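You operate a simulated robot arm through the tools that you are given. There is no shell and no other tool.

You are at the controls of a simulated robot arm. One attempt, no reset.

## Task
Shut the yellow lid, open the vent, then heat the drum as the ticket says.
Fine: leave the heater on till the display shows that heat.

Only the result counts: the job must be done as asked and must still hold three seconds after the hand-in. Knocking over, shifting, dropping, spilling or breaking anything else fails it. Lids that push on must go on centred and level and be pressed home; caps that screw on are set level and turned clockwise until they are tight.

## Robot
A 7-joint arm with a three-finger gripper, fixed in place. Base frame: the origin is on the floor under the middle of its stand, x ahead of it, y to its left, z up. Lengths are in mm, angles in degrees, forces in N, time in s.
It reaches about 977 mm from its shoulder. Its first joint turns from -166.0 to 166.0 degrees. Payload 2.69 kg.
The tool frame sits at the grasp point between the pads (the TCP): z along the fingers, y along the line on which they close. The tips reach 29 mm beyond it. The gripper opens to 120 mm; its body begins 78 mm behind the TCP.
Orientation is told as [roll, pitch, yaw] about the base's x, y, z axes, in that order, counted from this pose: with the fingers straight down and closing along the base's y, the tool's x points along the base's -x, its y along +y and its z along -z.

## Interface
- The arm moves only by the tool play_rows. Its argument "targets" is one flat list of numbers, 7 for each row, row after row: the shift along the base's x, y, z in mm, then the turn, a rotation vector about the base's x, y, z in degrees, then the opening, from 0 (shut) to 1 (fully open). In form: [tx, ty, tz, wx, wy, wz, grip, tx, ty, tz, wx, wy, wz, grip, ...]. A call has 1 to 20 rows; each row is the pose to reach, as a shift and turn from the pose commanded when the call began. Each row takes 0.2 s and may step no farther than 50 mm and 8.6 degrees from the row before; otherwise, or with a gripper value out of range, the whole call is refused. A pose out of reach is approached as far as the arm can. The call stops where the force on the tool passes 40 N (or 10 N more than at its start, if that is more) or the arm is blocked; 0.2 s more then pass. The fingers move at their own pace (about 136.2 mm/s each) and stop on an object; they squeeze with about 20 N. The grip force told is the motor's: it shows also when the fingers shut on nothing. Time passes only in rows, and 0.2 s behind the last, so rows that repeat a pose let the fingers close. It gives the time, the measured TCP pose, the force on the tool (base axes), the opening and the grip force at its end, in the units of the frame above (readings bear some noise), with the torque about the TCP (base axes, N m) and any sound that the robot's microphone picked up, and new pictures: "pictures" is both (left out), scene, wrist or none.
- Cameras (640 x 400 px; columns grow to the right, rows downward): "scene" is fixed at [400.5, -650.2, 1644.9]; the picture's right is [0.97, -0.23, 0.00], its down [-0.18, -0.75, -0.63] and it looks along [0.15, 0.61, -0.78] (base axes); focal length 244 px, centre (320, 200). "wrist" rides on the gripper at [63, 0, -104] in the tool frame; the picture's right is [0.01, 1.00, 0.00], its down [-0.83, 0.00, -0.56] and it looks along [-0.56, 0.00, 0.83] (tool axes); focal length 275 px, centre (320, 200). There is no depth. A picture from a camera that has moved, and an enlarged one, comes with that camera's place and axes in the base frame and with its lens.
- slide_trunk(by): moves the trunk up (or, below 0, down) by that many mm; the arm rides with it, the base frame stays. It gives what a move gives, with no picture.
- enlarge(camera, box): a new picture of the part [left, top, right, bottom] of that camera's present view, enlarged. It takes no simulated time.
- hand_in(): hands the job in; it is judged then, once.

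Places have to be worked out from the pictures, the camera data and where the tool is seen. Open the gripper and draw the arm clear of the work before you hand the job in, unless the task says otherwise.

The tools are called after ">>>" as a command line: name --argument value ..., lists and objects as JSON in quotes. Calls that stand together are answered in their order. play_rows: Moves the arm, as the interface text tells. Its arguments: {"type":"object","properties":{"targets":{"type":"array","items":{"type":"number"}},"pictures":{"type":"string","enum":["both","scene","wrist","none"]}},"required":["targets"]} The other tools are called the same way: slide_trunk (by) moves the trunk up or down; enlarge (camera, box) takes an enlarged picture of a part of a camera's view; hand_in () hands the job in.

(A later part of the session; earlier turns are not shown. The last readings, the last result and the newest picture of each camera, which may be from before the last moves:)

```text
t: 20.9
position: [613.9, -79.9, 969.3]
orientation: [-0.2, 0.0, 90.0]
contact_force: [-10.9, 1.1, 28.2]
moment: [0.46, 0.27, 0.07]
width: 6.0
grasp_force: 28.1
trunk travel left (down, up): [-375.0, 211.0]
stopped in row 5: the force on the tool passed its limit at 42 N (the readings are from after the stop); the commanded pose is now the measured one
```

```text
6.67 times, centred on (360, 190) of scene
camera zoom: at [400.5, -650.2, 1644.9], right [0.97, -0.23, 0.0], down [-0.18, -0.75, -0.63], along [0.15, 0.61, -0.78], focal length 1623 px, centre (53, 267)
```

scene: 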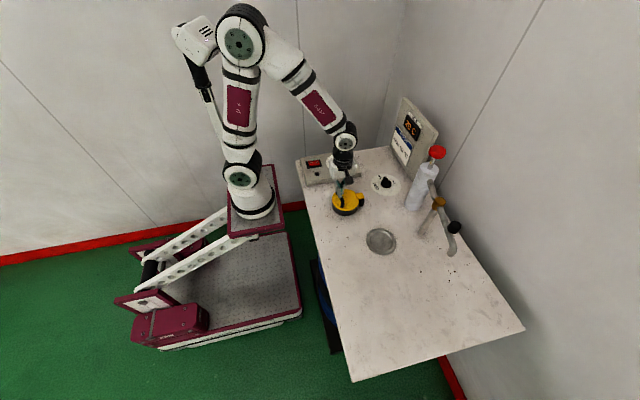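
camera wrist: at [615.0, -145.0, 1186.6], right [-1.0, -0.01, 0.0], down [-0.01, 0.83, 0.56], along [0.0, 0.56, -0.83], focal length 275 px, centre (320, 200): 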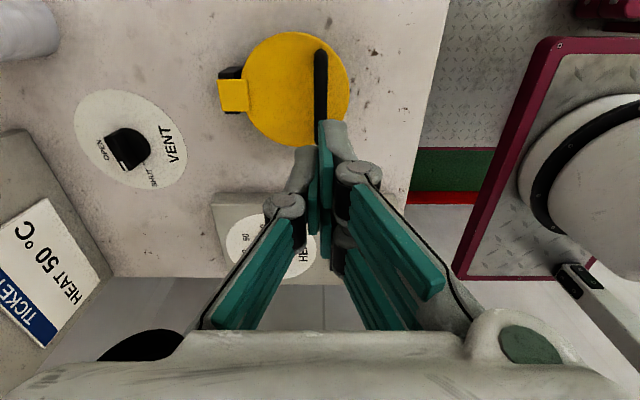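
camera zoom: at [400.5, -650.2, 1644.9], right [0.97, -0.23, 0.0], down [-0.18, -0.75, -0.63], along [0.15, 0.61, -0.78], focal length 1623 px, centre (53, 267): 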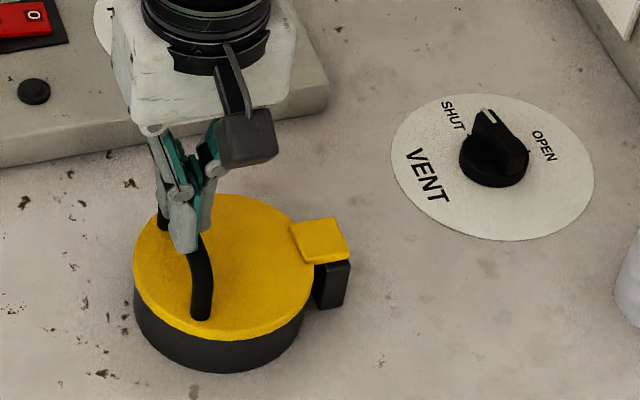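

The lid took a 42 N peak and about 28 N held, and it sits flush with the tips at z≈940, so it's shut. Now I'll rise, open the gripper partway and move above the VENT knob.

>>> play_rows --targets '[0, 0, 30, 0, 0, 0, 0, 0, 0, 75, 0, 0, 0, 0, 0, 0, 110, 0, 0, 0, 0.3, 40, 8, 125, 0, 0, 0, 0.6, 85, 20, 125, 0, 0, 0, 0.6, 130, 35, 125, 0, 0, 0, 0.6, 175, 50, 125, 0, 0, 0, 0.6, 215, 62, 125, 0, 0, 0, 0.6, 235, 68, 125, 0, 0, 0, 0.6, 235, 68, 100, 0, 0, 3, 0.6, 235, 68, 100, 0, 0, 5, 0.6]' --pictures "both"

>>> enlarge --camera "wrist" --box '[230, 30, 430, 180]'

>>> enlarge --camera "scene" --box '[340, 100, 460, 220]'

```text
t: 23.3
position: [847.7, -14.5, 1069.0]
orientation: [-0.2, 0.1, 95.1]
contact_force: [0.6, 0.1, 0.1]
moment: [-0.02, 0.04, -0.02]
width: 72.2
grasp_force: 0.1
trunk travel left (down, up): [-375.0, 211.0]
camera wrist: at [852.6, -76.7, 1174.0], right [-1.0, -0.09, 0.0], down [-0.08, 0.83, 0.56], along [-0.05, 0.55, -0.83], focal length 275 px, centre (320, 200)
```

scene: 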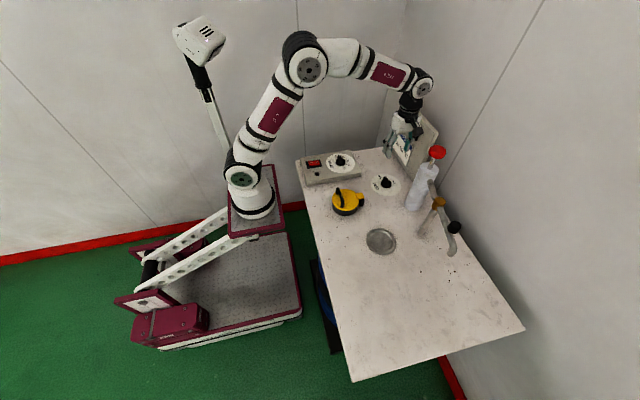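
wrist: 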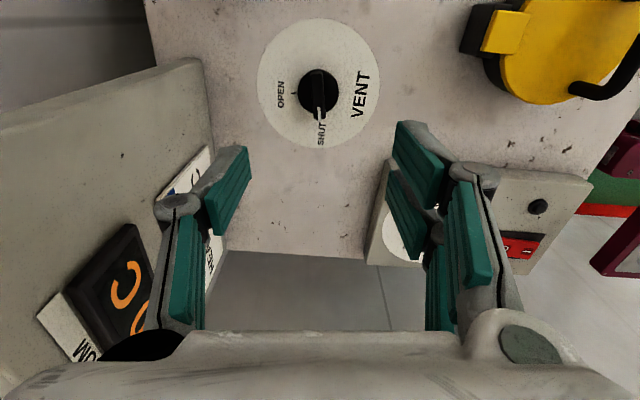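

```text
2.67 times, centred on (330, 105) of wrist
camera zoom: at [852.6, -76.7, 1174.0], right [-1.0, -0.09, 0.0], down [-0.08, 0.83, 0.56], along [-0.05, 0.55, -0.83], focal length 734 px, centre (293, 453)
```

zoom: 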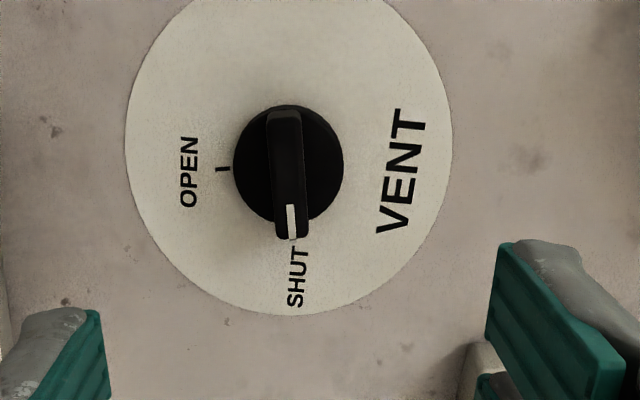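

```text
3.33 times, centred on (400, 160) of scene
camera zoom: at [400.5, -650.2, 1644.9], right [0.97, -0.23, 0.0], down [-0.18, -0.75, -0.63], along [0.15, 0.61, -0.78], focal length 812 px, centre (53, 333)
```

zoom: 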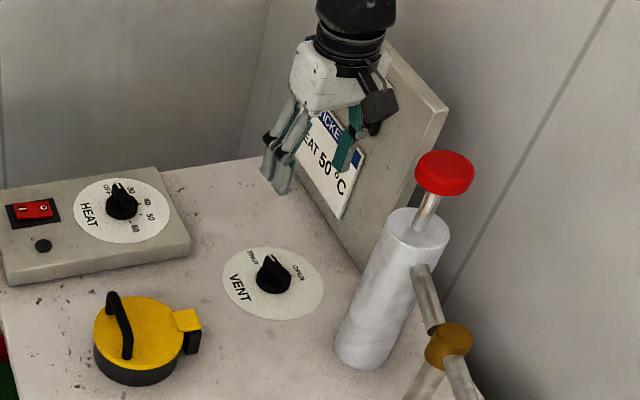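

From directly above, the VENT knob centre is at (848.6, -12.7), its fin points to SHUT at about 99°, and OPEN is at about 9°, so it needs a 90° clockwise turn. I'll line up with yaw 99° and come partway down.

>>> play_rows --targets '[1, 2, -40, 0, 0, 2, 0.6, 1, 2, -80, 0, 0, 4, 0.6, 1, 2, -115, 0, 0, 4, 0.6, 1, 2, -115, 0, 0, 4, 0.6]' --pictures "both"

>>> enlarge --camera "wrist" --box '[220, 0, 420, 180]'

>>> enlarge --camera "scene" --box '[340, 120, 440, 220]'

```text
t: 24.3
position: [851.6, -12.6, 953.5]
orientation: [-0.2, -0.1, 99.1]
contact_force: [-0.6, 0.9, 1.1]
moment: [0.01, -0.05, -0.02]
width: 71.9
grasp_force: 0.0
trunk travel left (down, up): [-375.0, 211.0]
camera wrist: at [860.3, -74.6, 1057.9], right [-0.99, -0.16, 0.0], down [-0.14, 0.82, 0.56], along [-0.09, 0.55, -0.83], focal length 275 px, centre (320, 200)
```

scene: 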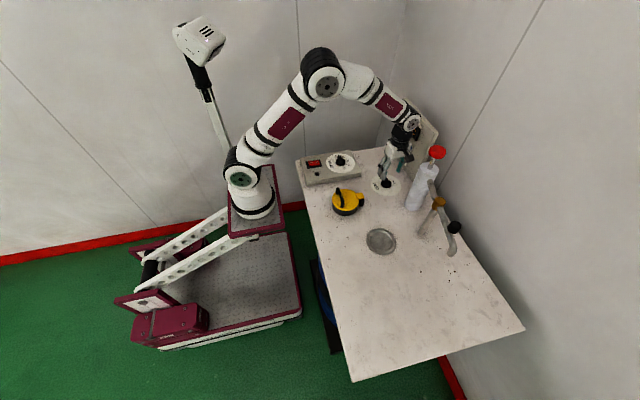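
wrist: 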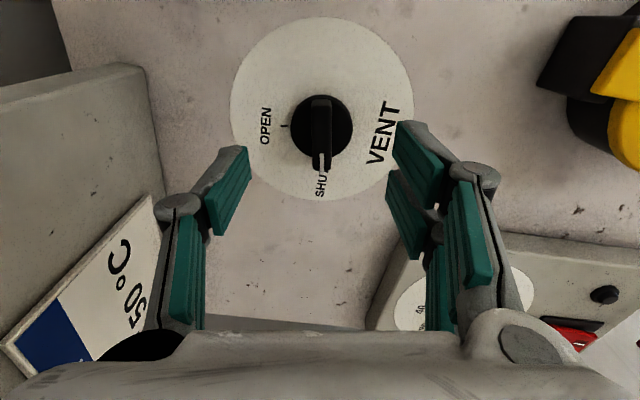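

```text
2.22 times, centred on (320, 90) of wrist
camera zoom: at [860.3, -74.6, 1057.9], right [-0.99, -0.16, 0.0], down [-0.14, 0.82, 0.56], along [-0.09, 0.55, -0.83], focal length 612 px, centre (320, 444)
```

zoom: 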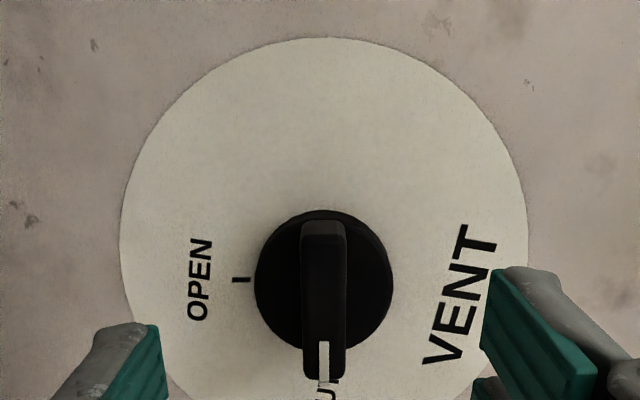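

```text
4.00 times, centred on (390, 170) of scene
camera zoom: at [400.5, -650.2, 1644.9], right [0.97, -0.23, 0.0], down [-0.18, -0.75, -0.63], along [0.15, 0.61, -0.78], focal length 974 px, centre (40, 320)
```

zoom: 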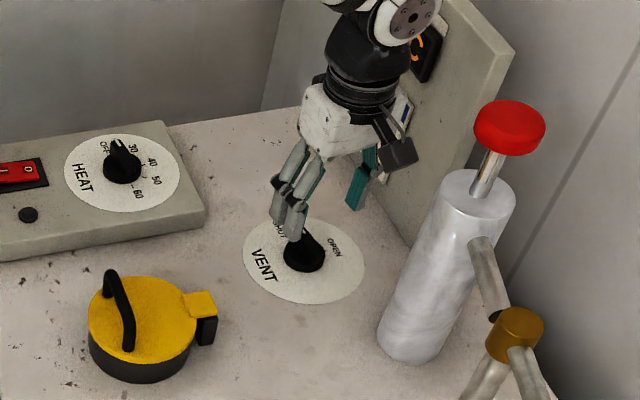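

The alignment is good: fin centred under the TCP and parallel to the pads. I'll come down so the tips sit at about z 880, then close on the fin.

>>> play_rows --targets '[-1, 0, -25, 0, 0, 0, 0.6, -1, 0, -38, 0, 0, 0, 0.6, -1, 0, -45, 0, 0, 0, 0.6, -1, 0, -45, 0, 0, 0, 0.3, -1, 0, -45, 0, 0, 0, 0, -1, 0, -45, 0, 0, 0, 0, -1, 0, -45, 0, 0, 0, 0]' --pictures "both"

>>> enlarge --camera "wrist" --box '[220, 30, 420, 280]'

>>> enlarge --camera "scene" --box '[350, 140, 430, 220]'

```text
t: 25.9
position: [849.9, -10.5, 908.2]
orientation: [-0.1, 0.0, 99.0]
contact_force: [-4.5, -0.6, -0.2]
moment: [-0.09, 0.11, 0.02]
width: 12.9
grasp_force: 39.4
trunk travel left (down, up): [-375.0, 211.0]
camera wrist: at [859.2, -73.0, 1012.6], right [-0.99, -0.16, 0.0], down [-0.14, 0.82, 0.56], along [-0.09, 0.55, -0.83], focal length 275 px, centre (320, 200)
```

scene: 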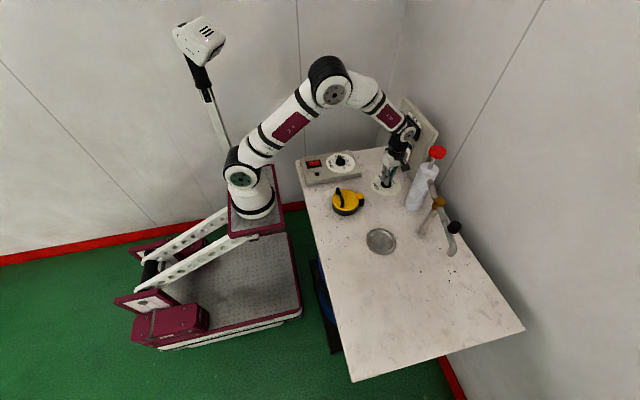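
wrist: 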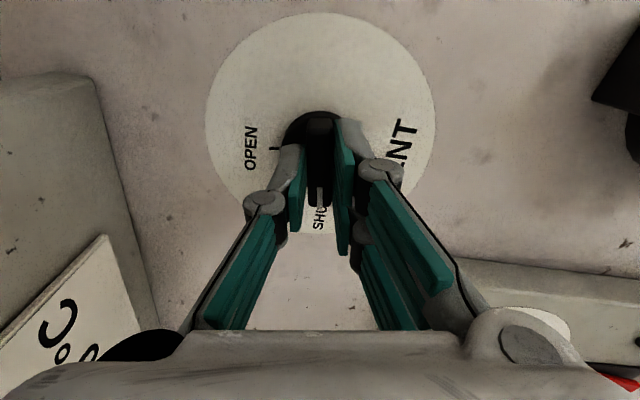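

```text
1.60 times, centred on (320, 155) of wrist
camera zoom: at [859.2, -73.0, 1012.6], right [-0.99, -0.16, 0.0], down [-0.14, 0.82, 0.56], along [-0.09, 0.55, -0.83], focal length 440 px, centre (320, 272)
```

zoom: 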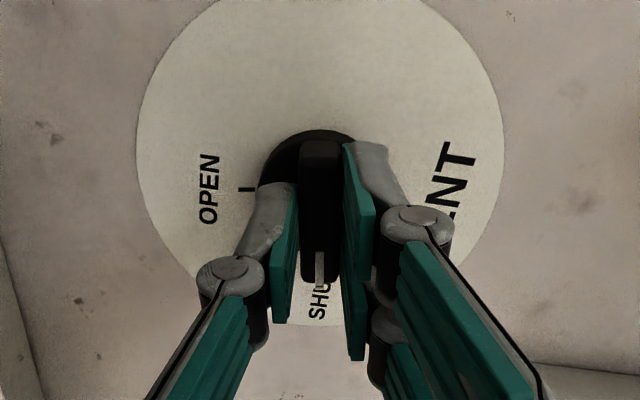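

```text
5.00 times, centred on (390, 180) of scene
camera zoom: at [400.5, -650.2, 1644.9], right [0.97, -0.23, 0.0], down [-0.18, -0.75, -0.63], along [0.15, 0.61, -0.78], focal length 1217 px, centre (-30, 300)
```

zoom: 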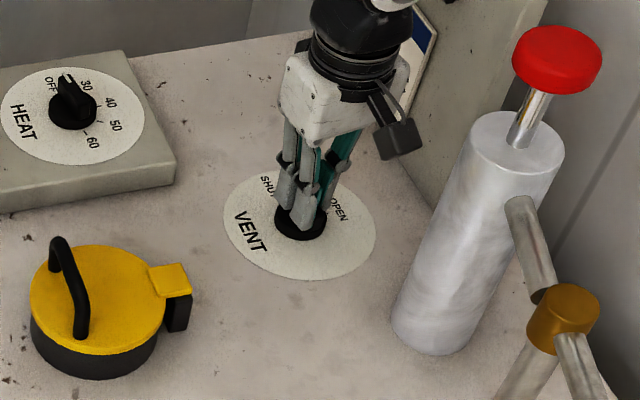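

The fin is gripped (12.9 mm wide). I'll turn it 90° clockwise toward OPEN, easing the centre about 1 mm onto the knob axis.

>>> play_rows --targets '[-0.5, -0.5, 0, 0, 0, -8.2, 0, -1, -1, 0, 0, 0, -16.4, 0, -1, -1, 0, 0, 0, -24.6, 0, -1, -1, 0, 0, 0, -32.8, 0, -1, -1, 0, 0, 0, -41, 0, -1, -1, 0, 0, 0, -49.2, 0, -1, -1, 0, 0, 0, -57.4, 0, -1, -1, 0, 0, 0, -65.6, 0, -1, -1, 0, 0, 0, -73.8, 0, -1, -1, 0, 0, 0, -82, 0, -1, -1, 0, 0, 0, -90, 0, -1, -1, 0, 0, 0, -90, 0]' --pictures "both"

>>> enlarge --camera "wrist" --box '[220, 30, 420, 280]'

>>> enlarge --camera "scene" --box '[350, 140, 430, 220]'

```text
t: 28.5
position: [849.0, -9.4, 906.8]
orientation: [-0.1, 0.1, 9.1]
contact_force: [-5.8, 8.6, -17.4]
moment: [0.07, 0.74, 0.79]
width: 12.8
grasp_force: 39.7
trunk travel left (down, up): [-375.0, 211.0]
camera wrist: at [785.6, -19.4, 1012.8], right [-0.16, 0.99, 0.0], down [0.82, 0.14, 0.55], along [0.55, 0.09, -0.83], focal length 275 px, centre (320, 200)
```

scene: 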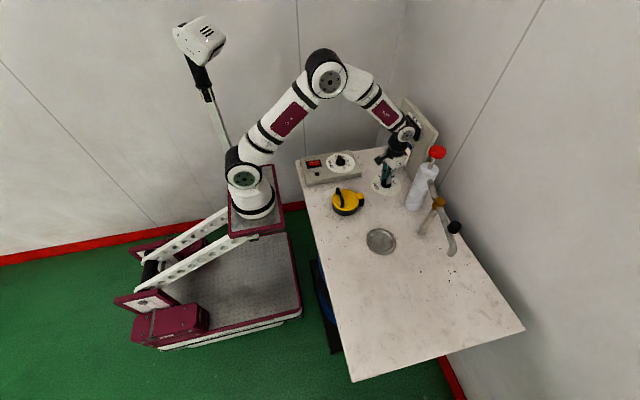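
wrist: 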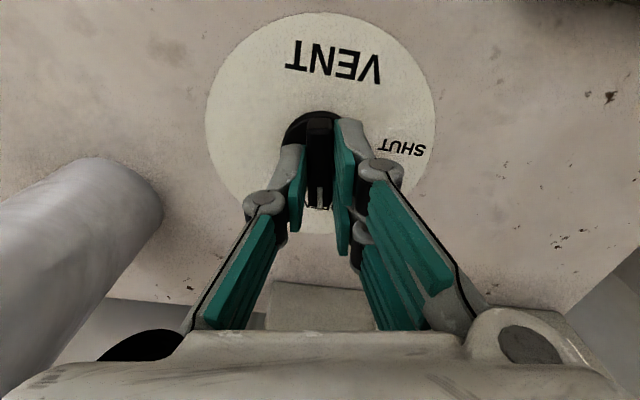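

```text
1.60 times, centred on (320, 155) of wrist
camera zoom: at [785.6, -19.4, 1012.8], right [-0.16, 0.99, 0.0], down [0.82, 0.14, 0.55], along [0.55, 0.09, -0.83], focal length 440 px, centre (320, 272)
```

zoom: 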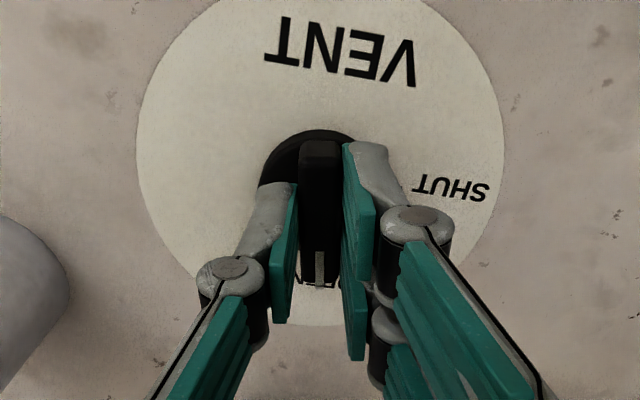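

```text
5.00 times, centred on (390, 180) of scene
camera zoom: at [400.5, -650.2, 1644.9], right [0.97, -0.23, 0.0], down [-0.18, -0.75, -0.63], along [0.15, 0.61, -0.78], focal length 1217 px, centre (-30, 300)
```

zoom: 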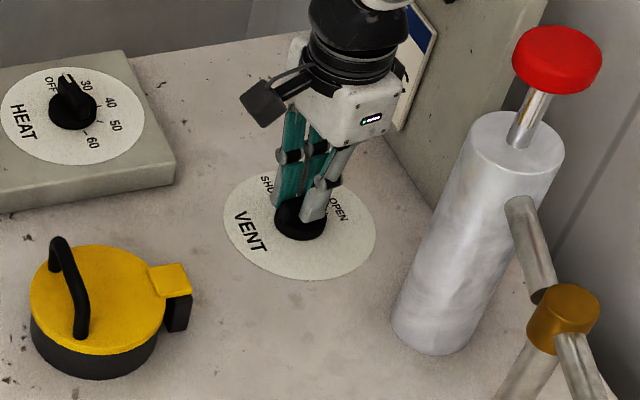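

The knob turned with the gripper to yaw 9°. I'll release it, rise straight up and check that the pointer stays at OPEN.

>>> play_rows --targets '[0, 0, 0, 0, 0, 0, 0.3, 0, 0, 0, 0, 0, 0, 0.6, 0, 0, 0, 0, 0, 0, 0.6, 0, 0, 25, 0, 0, 0, 0.6, 0, 0, 65, 0, 0, 0, 0.6, 0, 0, 110, 0, 0, 0, 0.6, 0, 0, 110, 0, 0, 0, 0.6]' --pictures "both"

>>> enlarge --camera "wrist" --box '[220, 0, 420, 180]'

>>> enlarge --camera "scene" --box '[350, 140, 430, 220]'

```text
t: 30.1
position: [846.8, -9.0, 1019.9]
orientation: [-0.3, 0.1, 9.1]
contact_force: [0.0, -0.2, -0.7]
moment: [-0.02, 0.0, -0.02]
width: 72.4
grasp_force: 0.0
trunk travel left (down, up): [-375.0, 211.0]
camera wrist: at [783.3, -19.4, 1123.7], right [-0.16, 0.99, 0.0], down [0.82, 0.14, 0.56], along [0.55, 0.09, -0.83], focal length 275 px, centre (320, 200)
```

scene: 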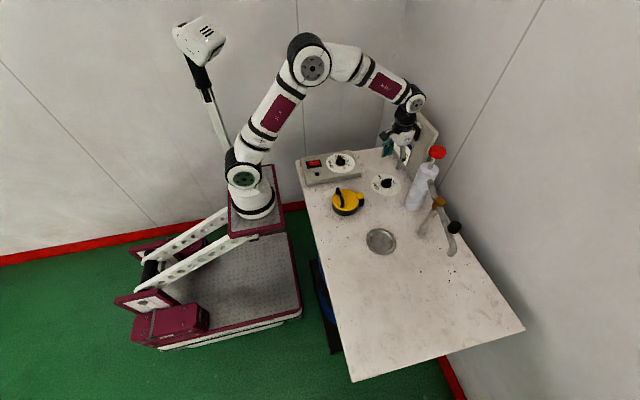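
wrist: 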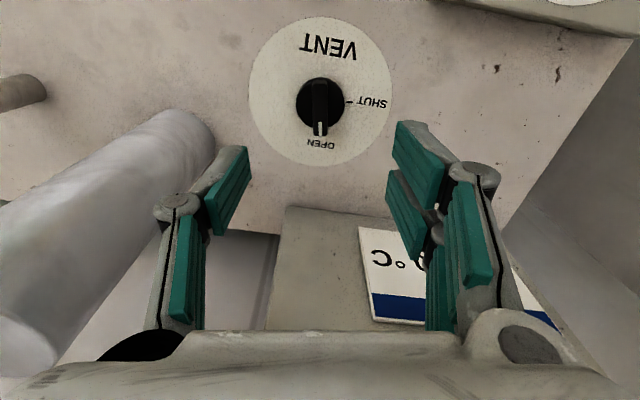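

```text
2.22 times, centred on (320, 90) of wrist
camera zoom: at [783.3, -19.4, 1123.7], right [-0.16, 0.99, 0.0], down [0.82, 0.14, 0.56], along [0.55, 0.09, -0.83], focal length 612 px, centre (320, 444)
```

zoom: 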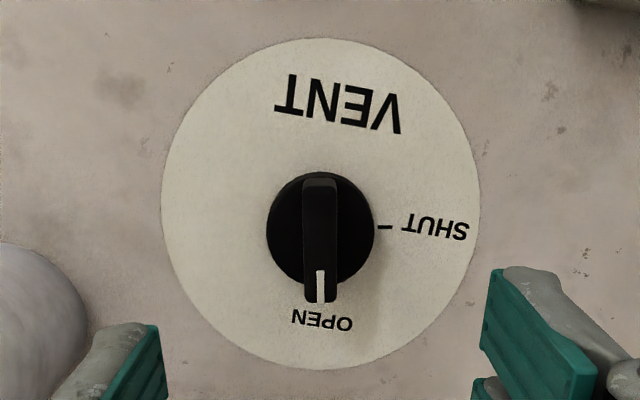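

```text
5.00 times, centred on (390, 180) of scene
camera zoom: at [400.5, -650.2, 1644.9], right [0.97, -0.23, 0.0], down [-0.18, -0.75, -0.63], along [0.15, 0.61, -0.78], focal length 1217 px, centre (-30, 300)
```

zoom: 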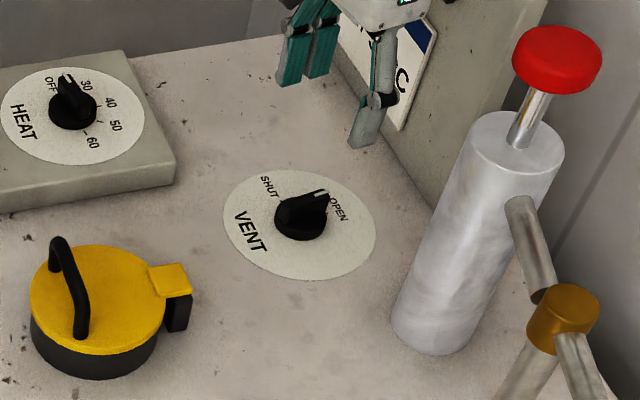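

The vent pointer is squarely on OPEN. Next I'll rise and move above the HEAT dial, turning the gripper back to about yaw 96°.

>>> play_rows --targets '[-10, 8, 25, 0, 0, 8, 0.6, -25, 22, 40, 0, 0, 16, 0.6, -40, 36, 40, 0, 0, 24, 0.6, -55, 50, 40, 0, 0, 32, 0.6, -70, 64, 40, 0, 0, 40, 0.6, -85, 78, 40, 0, 0, 48, 0.6, -100, 92, 40, 0, 0, 56, 0.6, -115, 106, 40, 0, 0, 64, 0.6, -130, 120, 40, 0, 0, 72, 0.6, -145, 134, 40, 0, 0, 80, 0.6, -162, 149, 40, 0, 0, 87, 0.6, -162, 149, 40, 0, 0, 87, 0.6]' --pictures "both"

>>> enlarge --camera "wrist" --box '[220, 0, 420, 180]'

>>> enlarge --camera "scene" --box '[290, 90, 450, 190]'

```text
t: 32.7
position: [688.1, 138.5, 1059.3]
orientation: [-0.3, 0.0, 96.1]
contact_force: [-0.2, 0.0, -0.1]
moment: [0.02, -0.05, -0.01]
width: 72.1
grasp_force: 0.0
trunk travel left (down, up): [-375.0, 211.0]
camera wrist: at [694.4, 76.5, 1164.1], right [-0.99, -0.11, 0.0], down [-0.09, 0.83, 0.56], along [-0.06, 0.55, -0.83], focal length 275 px, centre (320, 200)
```

scene: 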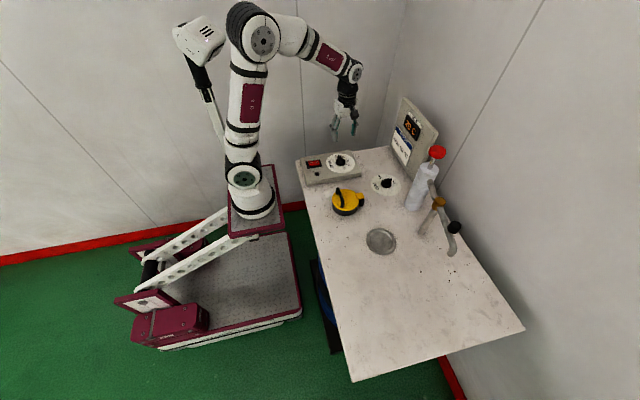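
wrist: 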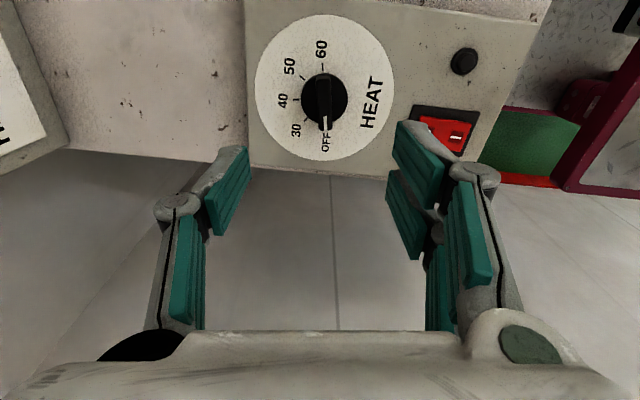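

```text
2.22 times, centred on (320, 90) of wrist
camera zoom: at [694.4, 76.5, 1164.1], right [-0.99, -0.11, 0.0], down [-0.09, 0.83, 0.56], along [-0.06, 0.55, -0.83], focal length 612 px, centre (320, 444)
```

zoom: 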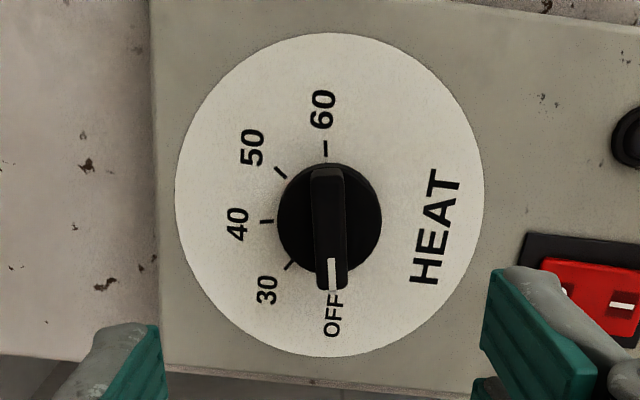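

```text
4.00 times, centred on (370, 140) of scene
camera zoom: at [400.5, -650.2, 1644.9], right [0.97, -0.23, 0.0], down [-0.18, -0.75, -0.63], along [0.15, 0.61, -0.78], focal length 974 px, centre (120, 440)
```

zoom: 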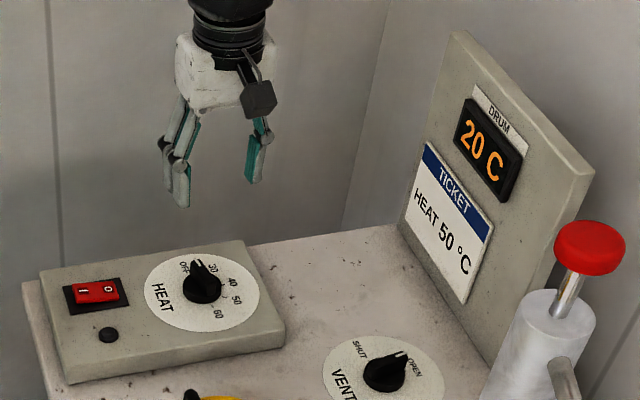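

The dial ticks are at OFF≈99°, 30≈54.5°, 40≈9.5°, 50≈-35.5° and 60≈-80.5°, evenly 45° apart, so OFF to 50 is -135°. The knob centre is about (-4.7, +2.3) mm from the TCP. I'll align and come partway down.

>>> play_rows --targets '[-2.5, 1, -40, 0, 0, 1.5, 0.6, -4.7, 2.3, -80, 0, 0, 3.2, 0.6, -4.7, 2.3, -80, 0, 0, 3.2, 0.6]' --pictures "wrist"

>>> enlarge --camera "wrist" --box '[220, 0, 420, 180]'

```text
t: 33.5
position: [685.3, 140.6, 980.1]
orientation: [-0.2, 0.0, 99.3]
contact_force: [-0.7, 0.4, -0.4]
moment: [0.01, -0.03, 0.02]
width: 72.3
grasp_force: 0.1
trunk travel left (down, up): [-375.0, 211.0]
camera wrist: at [695.8, 78.9, 1085.2], right [-0.99, -0.17, 0.0], down [-0.14, 0.82, 0.56], along [-0.09, 0.55, -0.83], focal length 275 px, centre (320, 200)
```

wrist: 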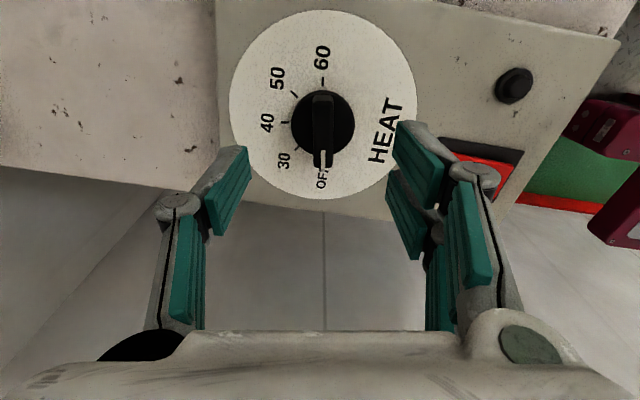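

```text
2.22 times, centred on (320, 90) of wrist
camera zoom: at [695.8, 78.9, 1085.2], right [-0.99, -0.17, 0.0], down [-0.14, 0.82, 0.56], along [-0.09, 0.55, -0.83], focal length 612 px, centre (320, 444)
```

zoom: 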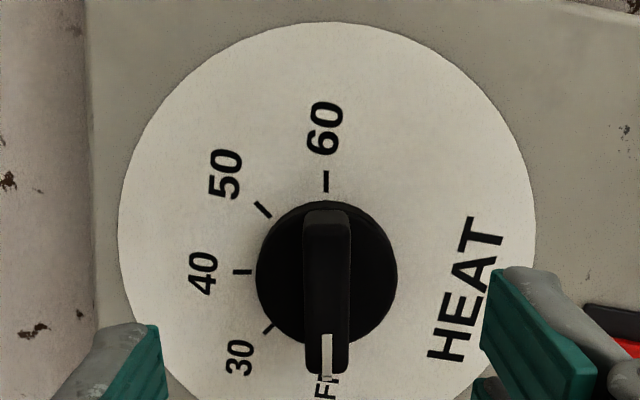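

The fin is parallel to the pads, and the knob lies about 2.3 mm toward -x and 0.6 mm toward +y. I'll correct that, come down to TCP z≈938 and grip the fin.

>>> play_rows --targets '[-2.4, 0.6, -20, 0, 0, 0, 0.6, -2.4, 0.6, -34, 0, 0, 0, 0.6, -2.4, 0.6, -42, 0, 0, 0, 0.6, -2.4, 0.6, -42, 0, 0, 0, 0.3, -2.4, 0.6, -42, 0, 0, 0, 0, -2.4, 0.6, -42, 0, 0, 0, 0, -2.4, 0.6, -42, 0, 0, 0, 0]' --pictures "both"

>>> enlarge --camera "wrist" --box '[220, 30, 420, 280]'

>>> enlarge --camera "scene" --box '[290, 110, 390, 190]'

```text
t: 35.1
position: [684.7, 139.3, 937.0]
orientation: [-0.5, 0.1, 99.1]
contact_force: [26.8, 2.7, -3.5]
moment: [0.38, -0.72, 0.01]
width: 12.9
grasp_force: 40.0
trunk travel left (down, up): [-375.0, 211.0]
camera wrist: at [693.4, 77.7, 1041.8], right [-0.99, -0.16, -0.01], down [-0.14, 0.82, 0.56], along [-0.09, 0.55, -0.83], focal length 275 px, centre (320, 200)
```

scene: 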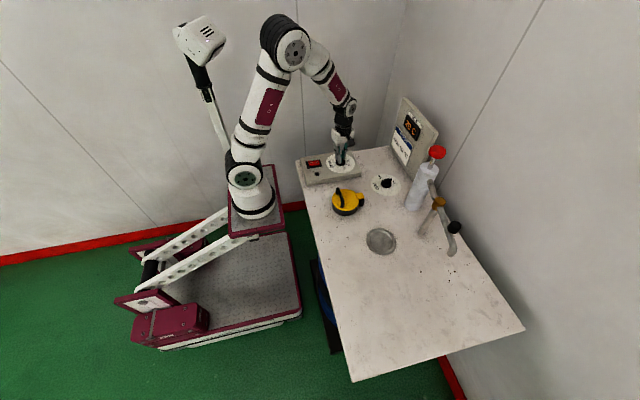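
wrist: 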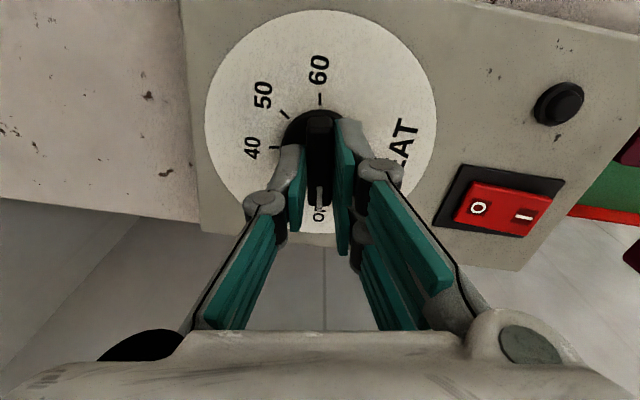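

```text
1.60 times, centred on (320, 155) of wrist
camera zoom: at [693.4, 77.7, 1041.8], right [-0.99, -0.16, -0.01], down [-0.14, 0.82, 0.56], along [-0.09, 0.55, -0.83], focal length 440 px, centre (320, 272)
```

zoom: 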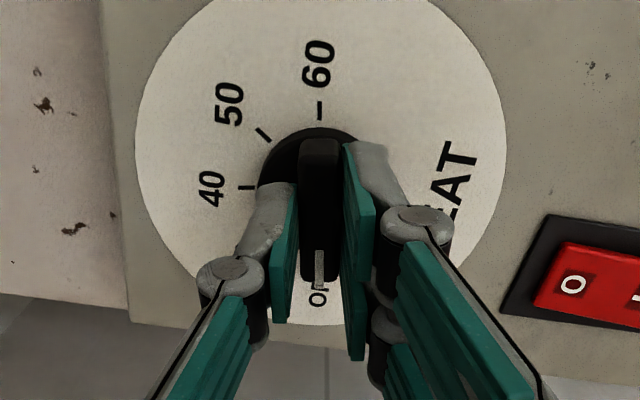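

```text
5.00 times, centred on (340, 150) of scene
camera zoom: at [400.5, -650.2, 1644.9], right [0.97, -0.23, 0.0], down [-0.18, -0.75, -0.63], along [0.15, 0.61, -0.78], focal length 1217 px, centre (220, 450)
```

zoom: 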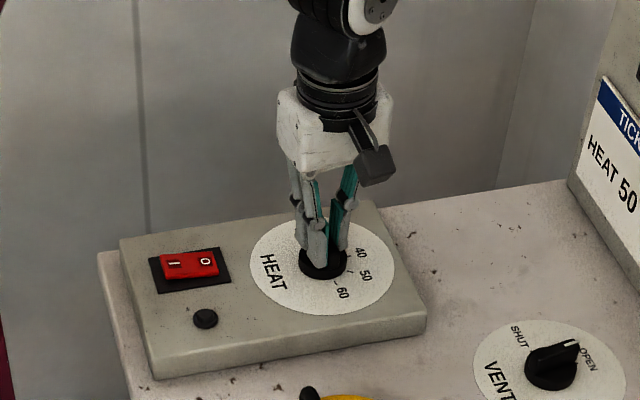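

The fin is gripped, but 27 N in +x shows I over-corrected by about 2.5 mm. I'll move back and turn the dial 135° clockwise toward 50.

>>> play_rows --targets '[2.5, 0, 0, 0, 0, 0, 0, 2.5, 0, 0, 0, 0, -8.5, 0, 2.5, 0, 0, 0, 0, -17, 0, 2.5, 0, 0, 0, 0, -25.5, 0, 2.5, 0, 0, 0, 0, -34, 0, 2.5, 0, 0, 0, 0, -42.5, 0, 2.5, 0, 0, 0, 0, -51, 0, 2.5, 0, 0, 0, 0, -59.5, 0, 2.5, 0, 0, 0, 0, -68, 0]' --pictures "both"

>>> enlarge --camera "scene" --box '[290, 110, 390, 190]'

```text
t: 37.1
position: [684.5, 140.0, 936.7]
orientation: [-0.3, -0.2, 31.0]
contact_force: [28.1, -10.1, 16.6]
moment: [-0.7, -0.11, -0.02]
width: 13.3
grasp_force: 39.6
trunk travel left (down, up): [-375.0, 211.0]
camera wrist: at [629.0, 108.0, 1041.6], right [-0.52, 0.85, 0.0], down [0.71, 0.43, 0.56], along [0.48, 0.29, -0.83], focal length 275 px, centre (320, 200)
```

scene: 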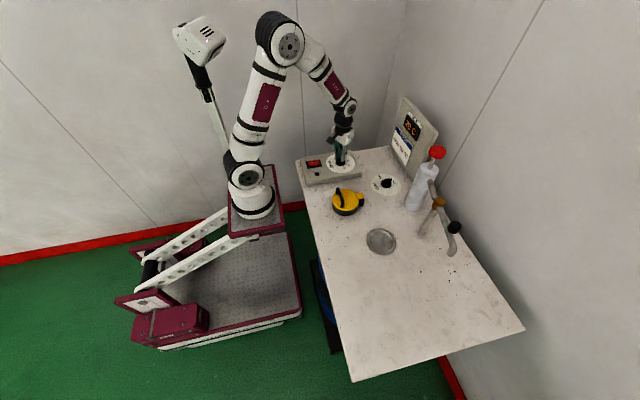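
wrist: 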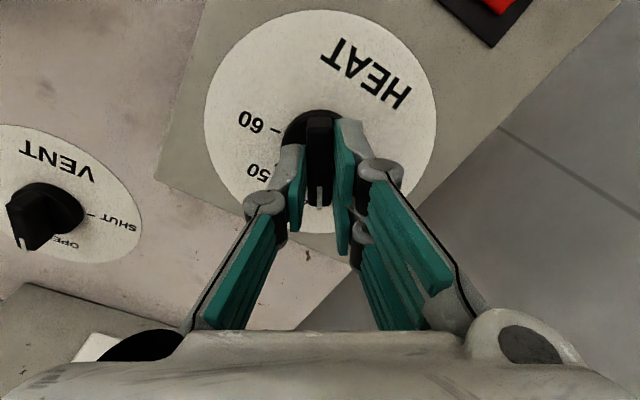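

```text
5.00 times, centred on (340, 150) of scene
camera zoom: at [400.5, -650.2, 1644.9], right [0.97, -0.23, 0.0], down [-0.18, -0.75, -0.63], along [0.15, 0.61, -0.78], focal length 1217 px, centre (220, 450)
```

zoom: 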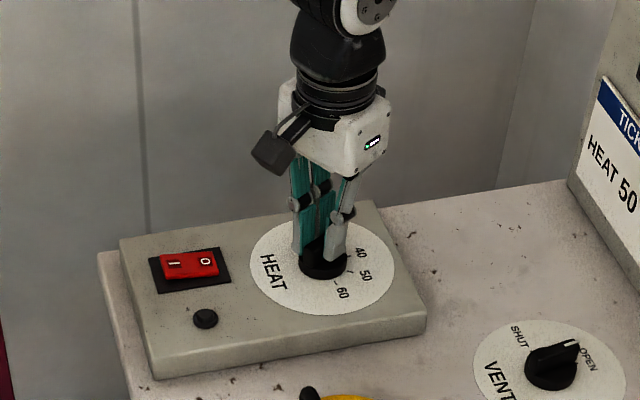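

The knob is turning, but there is still 28 N of sideways load in +x. I'll ease +2.5 mm in x and -1 mm in y, then continue the turn to 50.

>>> play_rows --targets '[1.5, -0.5, 0.5, 0, 0, 0, 0, 2.5, -1, 0.5, 0, 0, -8.4, 0, 2.5, -1, 0.5, 0, 0, -16.8, 0, 2.5, -1, 0.5, 0, 0, -25.2, 0, 2.5, -1, 0.5, 0, 0, -33.6, 0]' --pictures "none"

```text
t: 38.3
position: [684.2, 140.0, 937.2]
orientation: [-0.2, 0.2, -2.4]
contact_force: [9.3, 2.1, -0.6]
moment: [0.06, -1.28, -0.01]
width: 13.1
grasp_force: 40.0
trunk travel left (down, up): [-375.0, 211.0]
```

The load is down to 9 N. I'll finish the turn to about -35.7°.

>>> play_rows --targets '[0.5, 0, 0, 0, 0, -8.4, 0, 0.5, 0, 0, 0, 0, -16.8, 0, 0.5, 0, 0, 0, 0, -25.2, 0, 0.5, 0, 0, 0, 0, -33.3, 0, 0.5, 0, 0, 0, 0, -33.3, 0]' --pictures "both"

>>> enlarge --camera "wrist" --box '[220, 30, 420, 280]'

>>> enlarge --camera "scene" --box '[290, 110, 390, 190]'

```text
t: 39.5
position: [685.3, 141.5, 936.3]
orientation: [-0.3, 0.2, -35.7]
contact_force: [-0.1, 9.3, -2.8]
moment: [0.77, 0.8, -0.02]
width: 12.7
grasp_force: 39.3
trunk travel left (down, up): [-375.0, 211.0]
camera wrist: at [632.8, 178.0, 1041.9], right [0.58, 0.81, 0.0], down [0.68, -0.48, 0.55], along [0.45, -0.32, -0.83], focal length 275 px, centre (320, 200)
```

scene: 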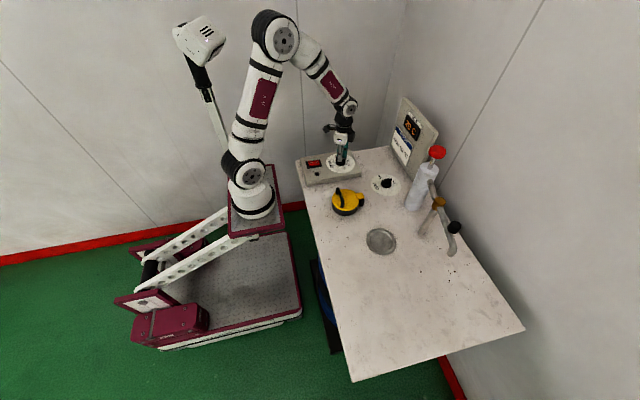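
wrist: 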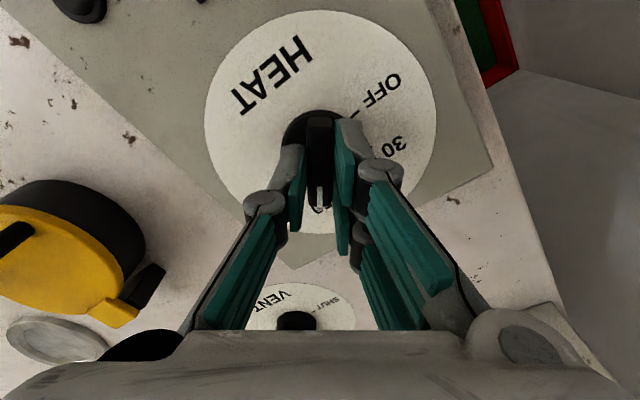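

```text
1.60 times, centred on (320, 155) of wrist
camera zoom: at [632.8, 178.0, 1041.9], right [0.58, 0.81, 0.0], down [0.68, -0.48, 0.55], along [0.45, -0.32, -0.83], focal length 440 px, centre (320, 272)
```

zoom: 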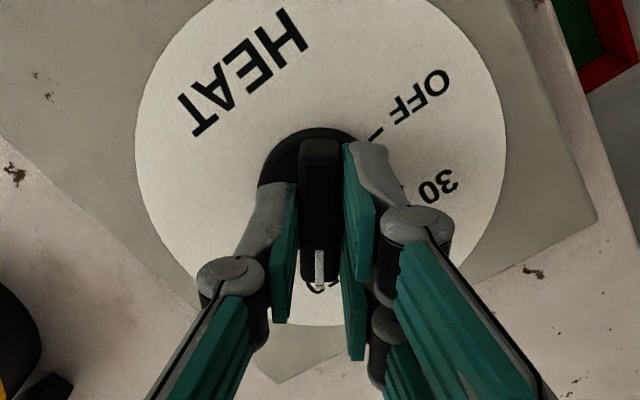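

```text
5.00 times, centred on (340, 150) of scene
camera zoom: at [400.5, -650.2, 1644.9], right [0.97, -0.23, 0.0], down [-0.18, -0.75, -0.63], along [0.15, 0.61, -0.78], focal length 1217 px, centre (220, 450)
```

zoom: 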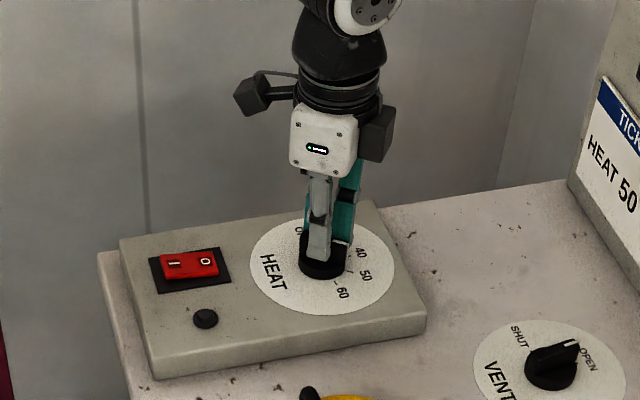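

The dial is turned to -35.7°. I'll release and rise to verify the pointer against the 50 tick.

>>> play_rows --targets '[0, 0, 0, 0, 0, 0, 0.3, 0, 0, 0, 0, 0, 0, 0.6, 0, 0, 0, 0, 0, 0, 0.6, 0, 0, 25, 0, 0, 0, 0.6, 0, 0, 65, 0, 0, 0, 0.6, 0, 0, 110, 0, 0, 0, 0.6, 0, 0, 110, 0, 0, 0, 0.6]' --pictures "both"

>>> enlarge --camera "wrist" --box '[220, 0, 420, 180]'

>>> enlarge --camera "scene" --box '[290, 90, 450, 190]'

```text
t: 41.1
position: [684.6, 140.1, 1046.4]
orientation: [-0.2, 0.1, -35.6]
contact_force: [0.2, 0.0, 0.9]
moment: [0.02, 0.03, 0.02]
width: 72.2
grasp_force: 0.0
trunk travel left (down, up): [-375.0, 211.0]
camera wrist: at [632.0, 176.4, 1151.6], right [0.58, 0.82, 0.0], down [0.68, -0.48, 0.56], along [0.45, -0.32, -0.83], focal length 275 px, centre (320, 200)
```

scene: 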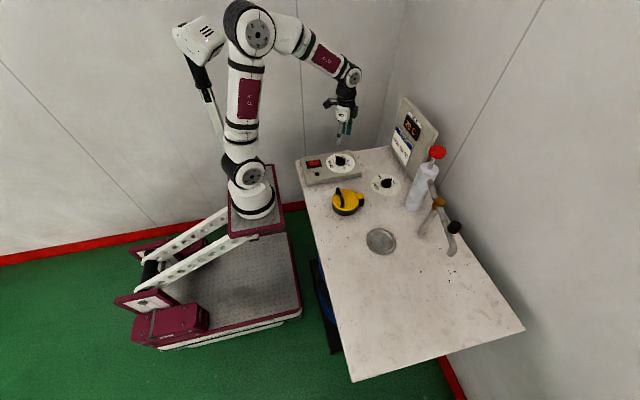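
wrist: 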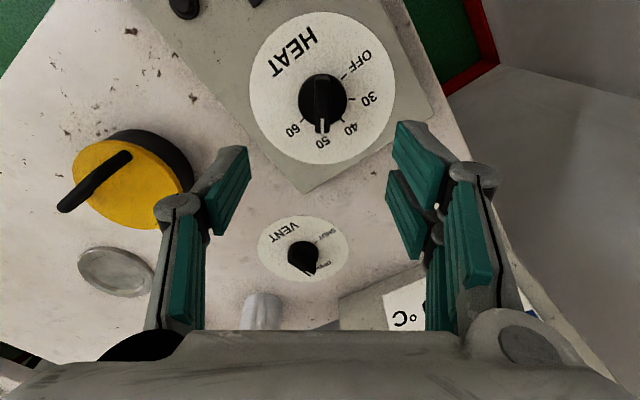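

```text
2.22 times, centred on (320, 90) of wrist
camera zoom: at [632.0, 176.4, 1151.6], right [0.58, 0.82, 0.0], down [0.68, -0.48, 0.56], along [0.45, -0.32, -0.83], focal length 612 px, centre (320, 444)
```

zoom: 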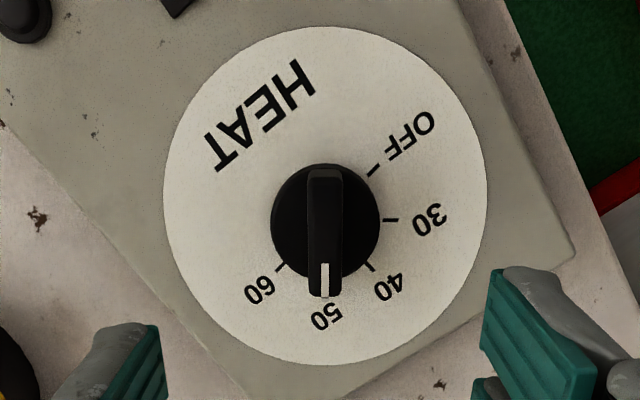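

```text
4.00 times, centred on (370, 140) of scene
camera zoom: at [400.5, -650.2, 1644.9], right [0.97, -0.23, 0.0], down [-0.18, -0.75, -0.63], along [0.15, 0.61, -0.78], focal length 974 px, centre (120, 440)
```

zoom: 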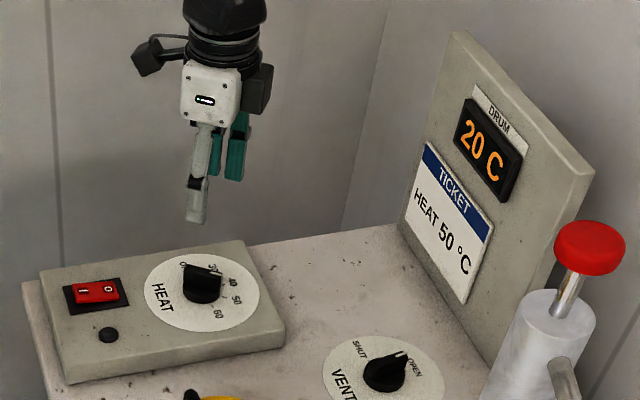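

The pointer sits on 50, midway between the 40 and 60 ticks, and the display still shows 20 °C because the rocker is at O. I'll move above the rocker's I end (about (547, 161)), turning the gripper to yaw 99° to match the panel.

>>> play_rows --targets '[-9, 1, 0, 0, 0, 8.4, 0.6, -18, 2, 0, 0, 0, 16.8, 0.6, -27, 4, 0, 0, 0, 25.2, 0.6, -36, 5, 0, 0, 0, 33.6, 0.6, -45, 6, 0, 0, 0, 42, 0.6, -54, 8, 0, 0, 0, 50.4, 0.6, -63, 9, 0, 0, 0, 58.8, 0.6, -72, 10, 0, 0, 0, 67.2, 0.6, -81, 12, 0, 0, 0, 75.6, 0.6, -90, 13, -5, 0, 0, 84, 0.6, -99, 14, -10, 0, 0, 92.4, 0.6, -108, 15, -20, 0, 0, 100.8, 0.6, -117, 17, -30, 0, 0, 109.2, 0.6, -126, 18, -40, 0, 0, 117.6, 0.6, -135, 19, -46, 0, 0, 126, 0.6, -139.6, 20, -46, 0, 0, 134.4, 0.6, -139.6, 20, -46, 0, 0, 134.7, 0.6]' --pictures "both"

>>> enlarge --camera "wrist" --box '[220, 0, 420, 180]'

>>> enlarge --camera "scene" --box '[290, 110, 370, 180]'

```text
t: 44.7
position: [544.8, 158.8, 1001.2]
orientation: [-0.2, 0.0, 99.2]
contact_force: [-0.9, 0.7, 0.6]
moment: [0.04, 0.02, 0.02]
width: 72.2
grasp_force: 0.1
trunk travel left (down, up): [-375.0, 211.0]
camera wrist: at [553.8, 97.5, 1105.8], right [-0.99, -0.16, 0.0], down [-0.14, 0.82, 0.56], along [-0.09, 0.55, -0.83], focal length 275 px, centre (320, 200)
```

scene: 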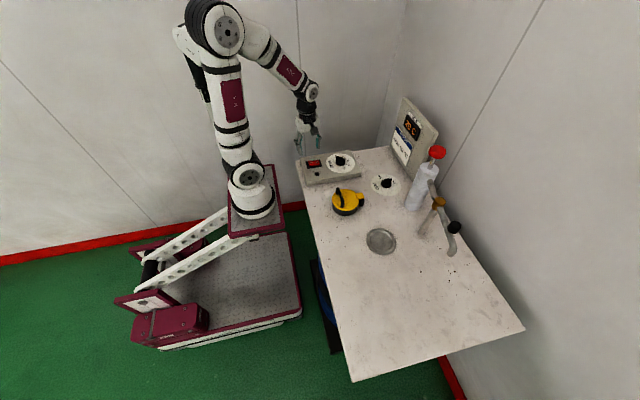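
wrist: 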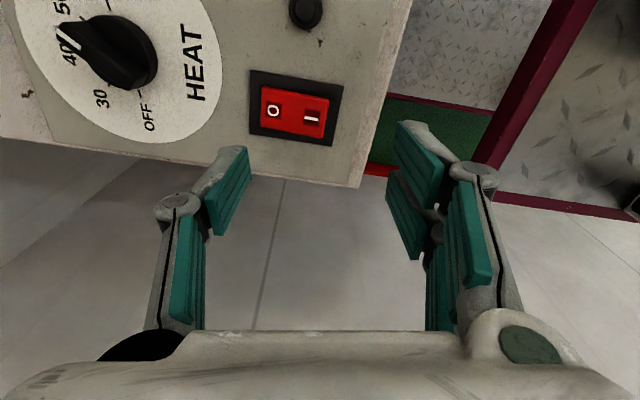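

```text
2.22 times, centred on (320, 90) of wrist
camera zoom: at [553.8, 97.5, 1105.8], right [-0.99, -0.16, 0.0], down [-0.14, 0.82, 0.56], along [-0.09, 0.55, -0.83], focal length 612 px, centre (320, 444)
```

zoom: 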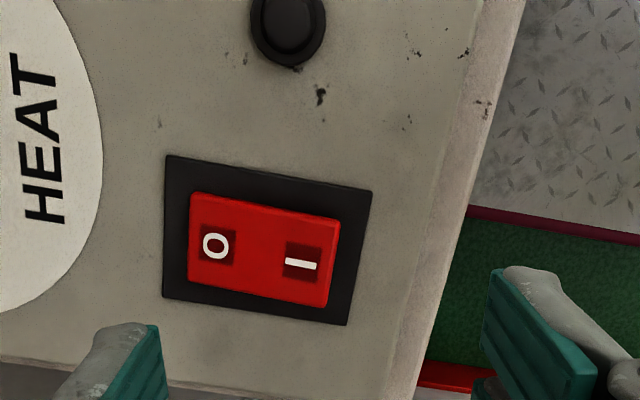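

```text
5.71 times, centred on (330, 145) of scene
camera zoom: at [400.5, -650.2, 1644.9], right [0.97, -0.23, 0.0], down [-0.18, -0.75, -0.63], along [0.15, 0.61, -0.78], focal length 1391 px, centre (263, 514)
```

zoom: 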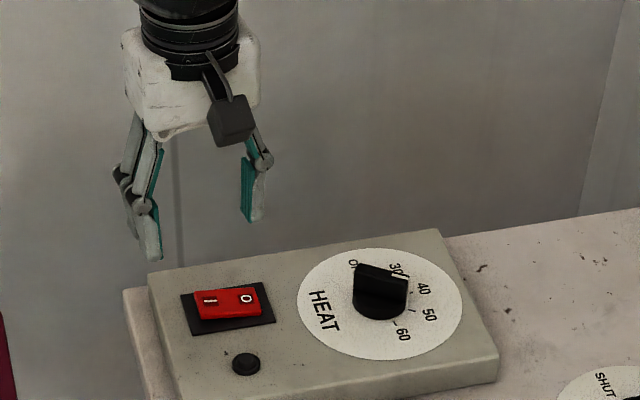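

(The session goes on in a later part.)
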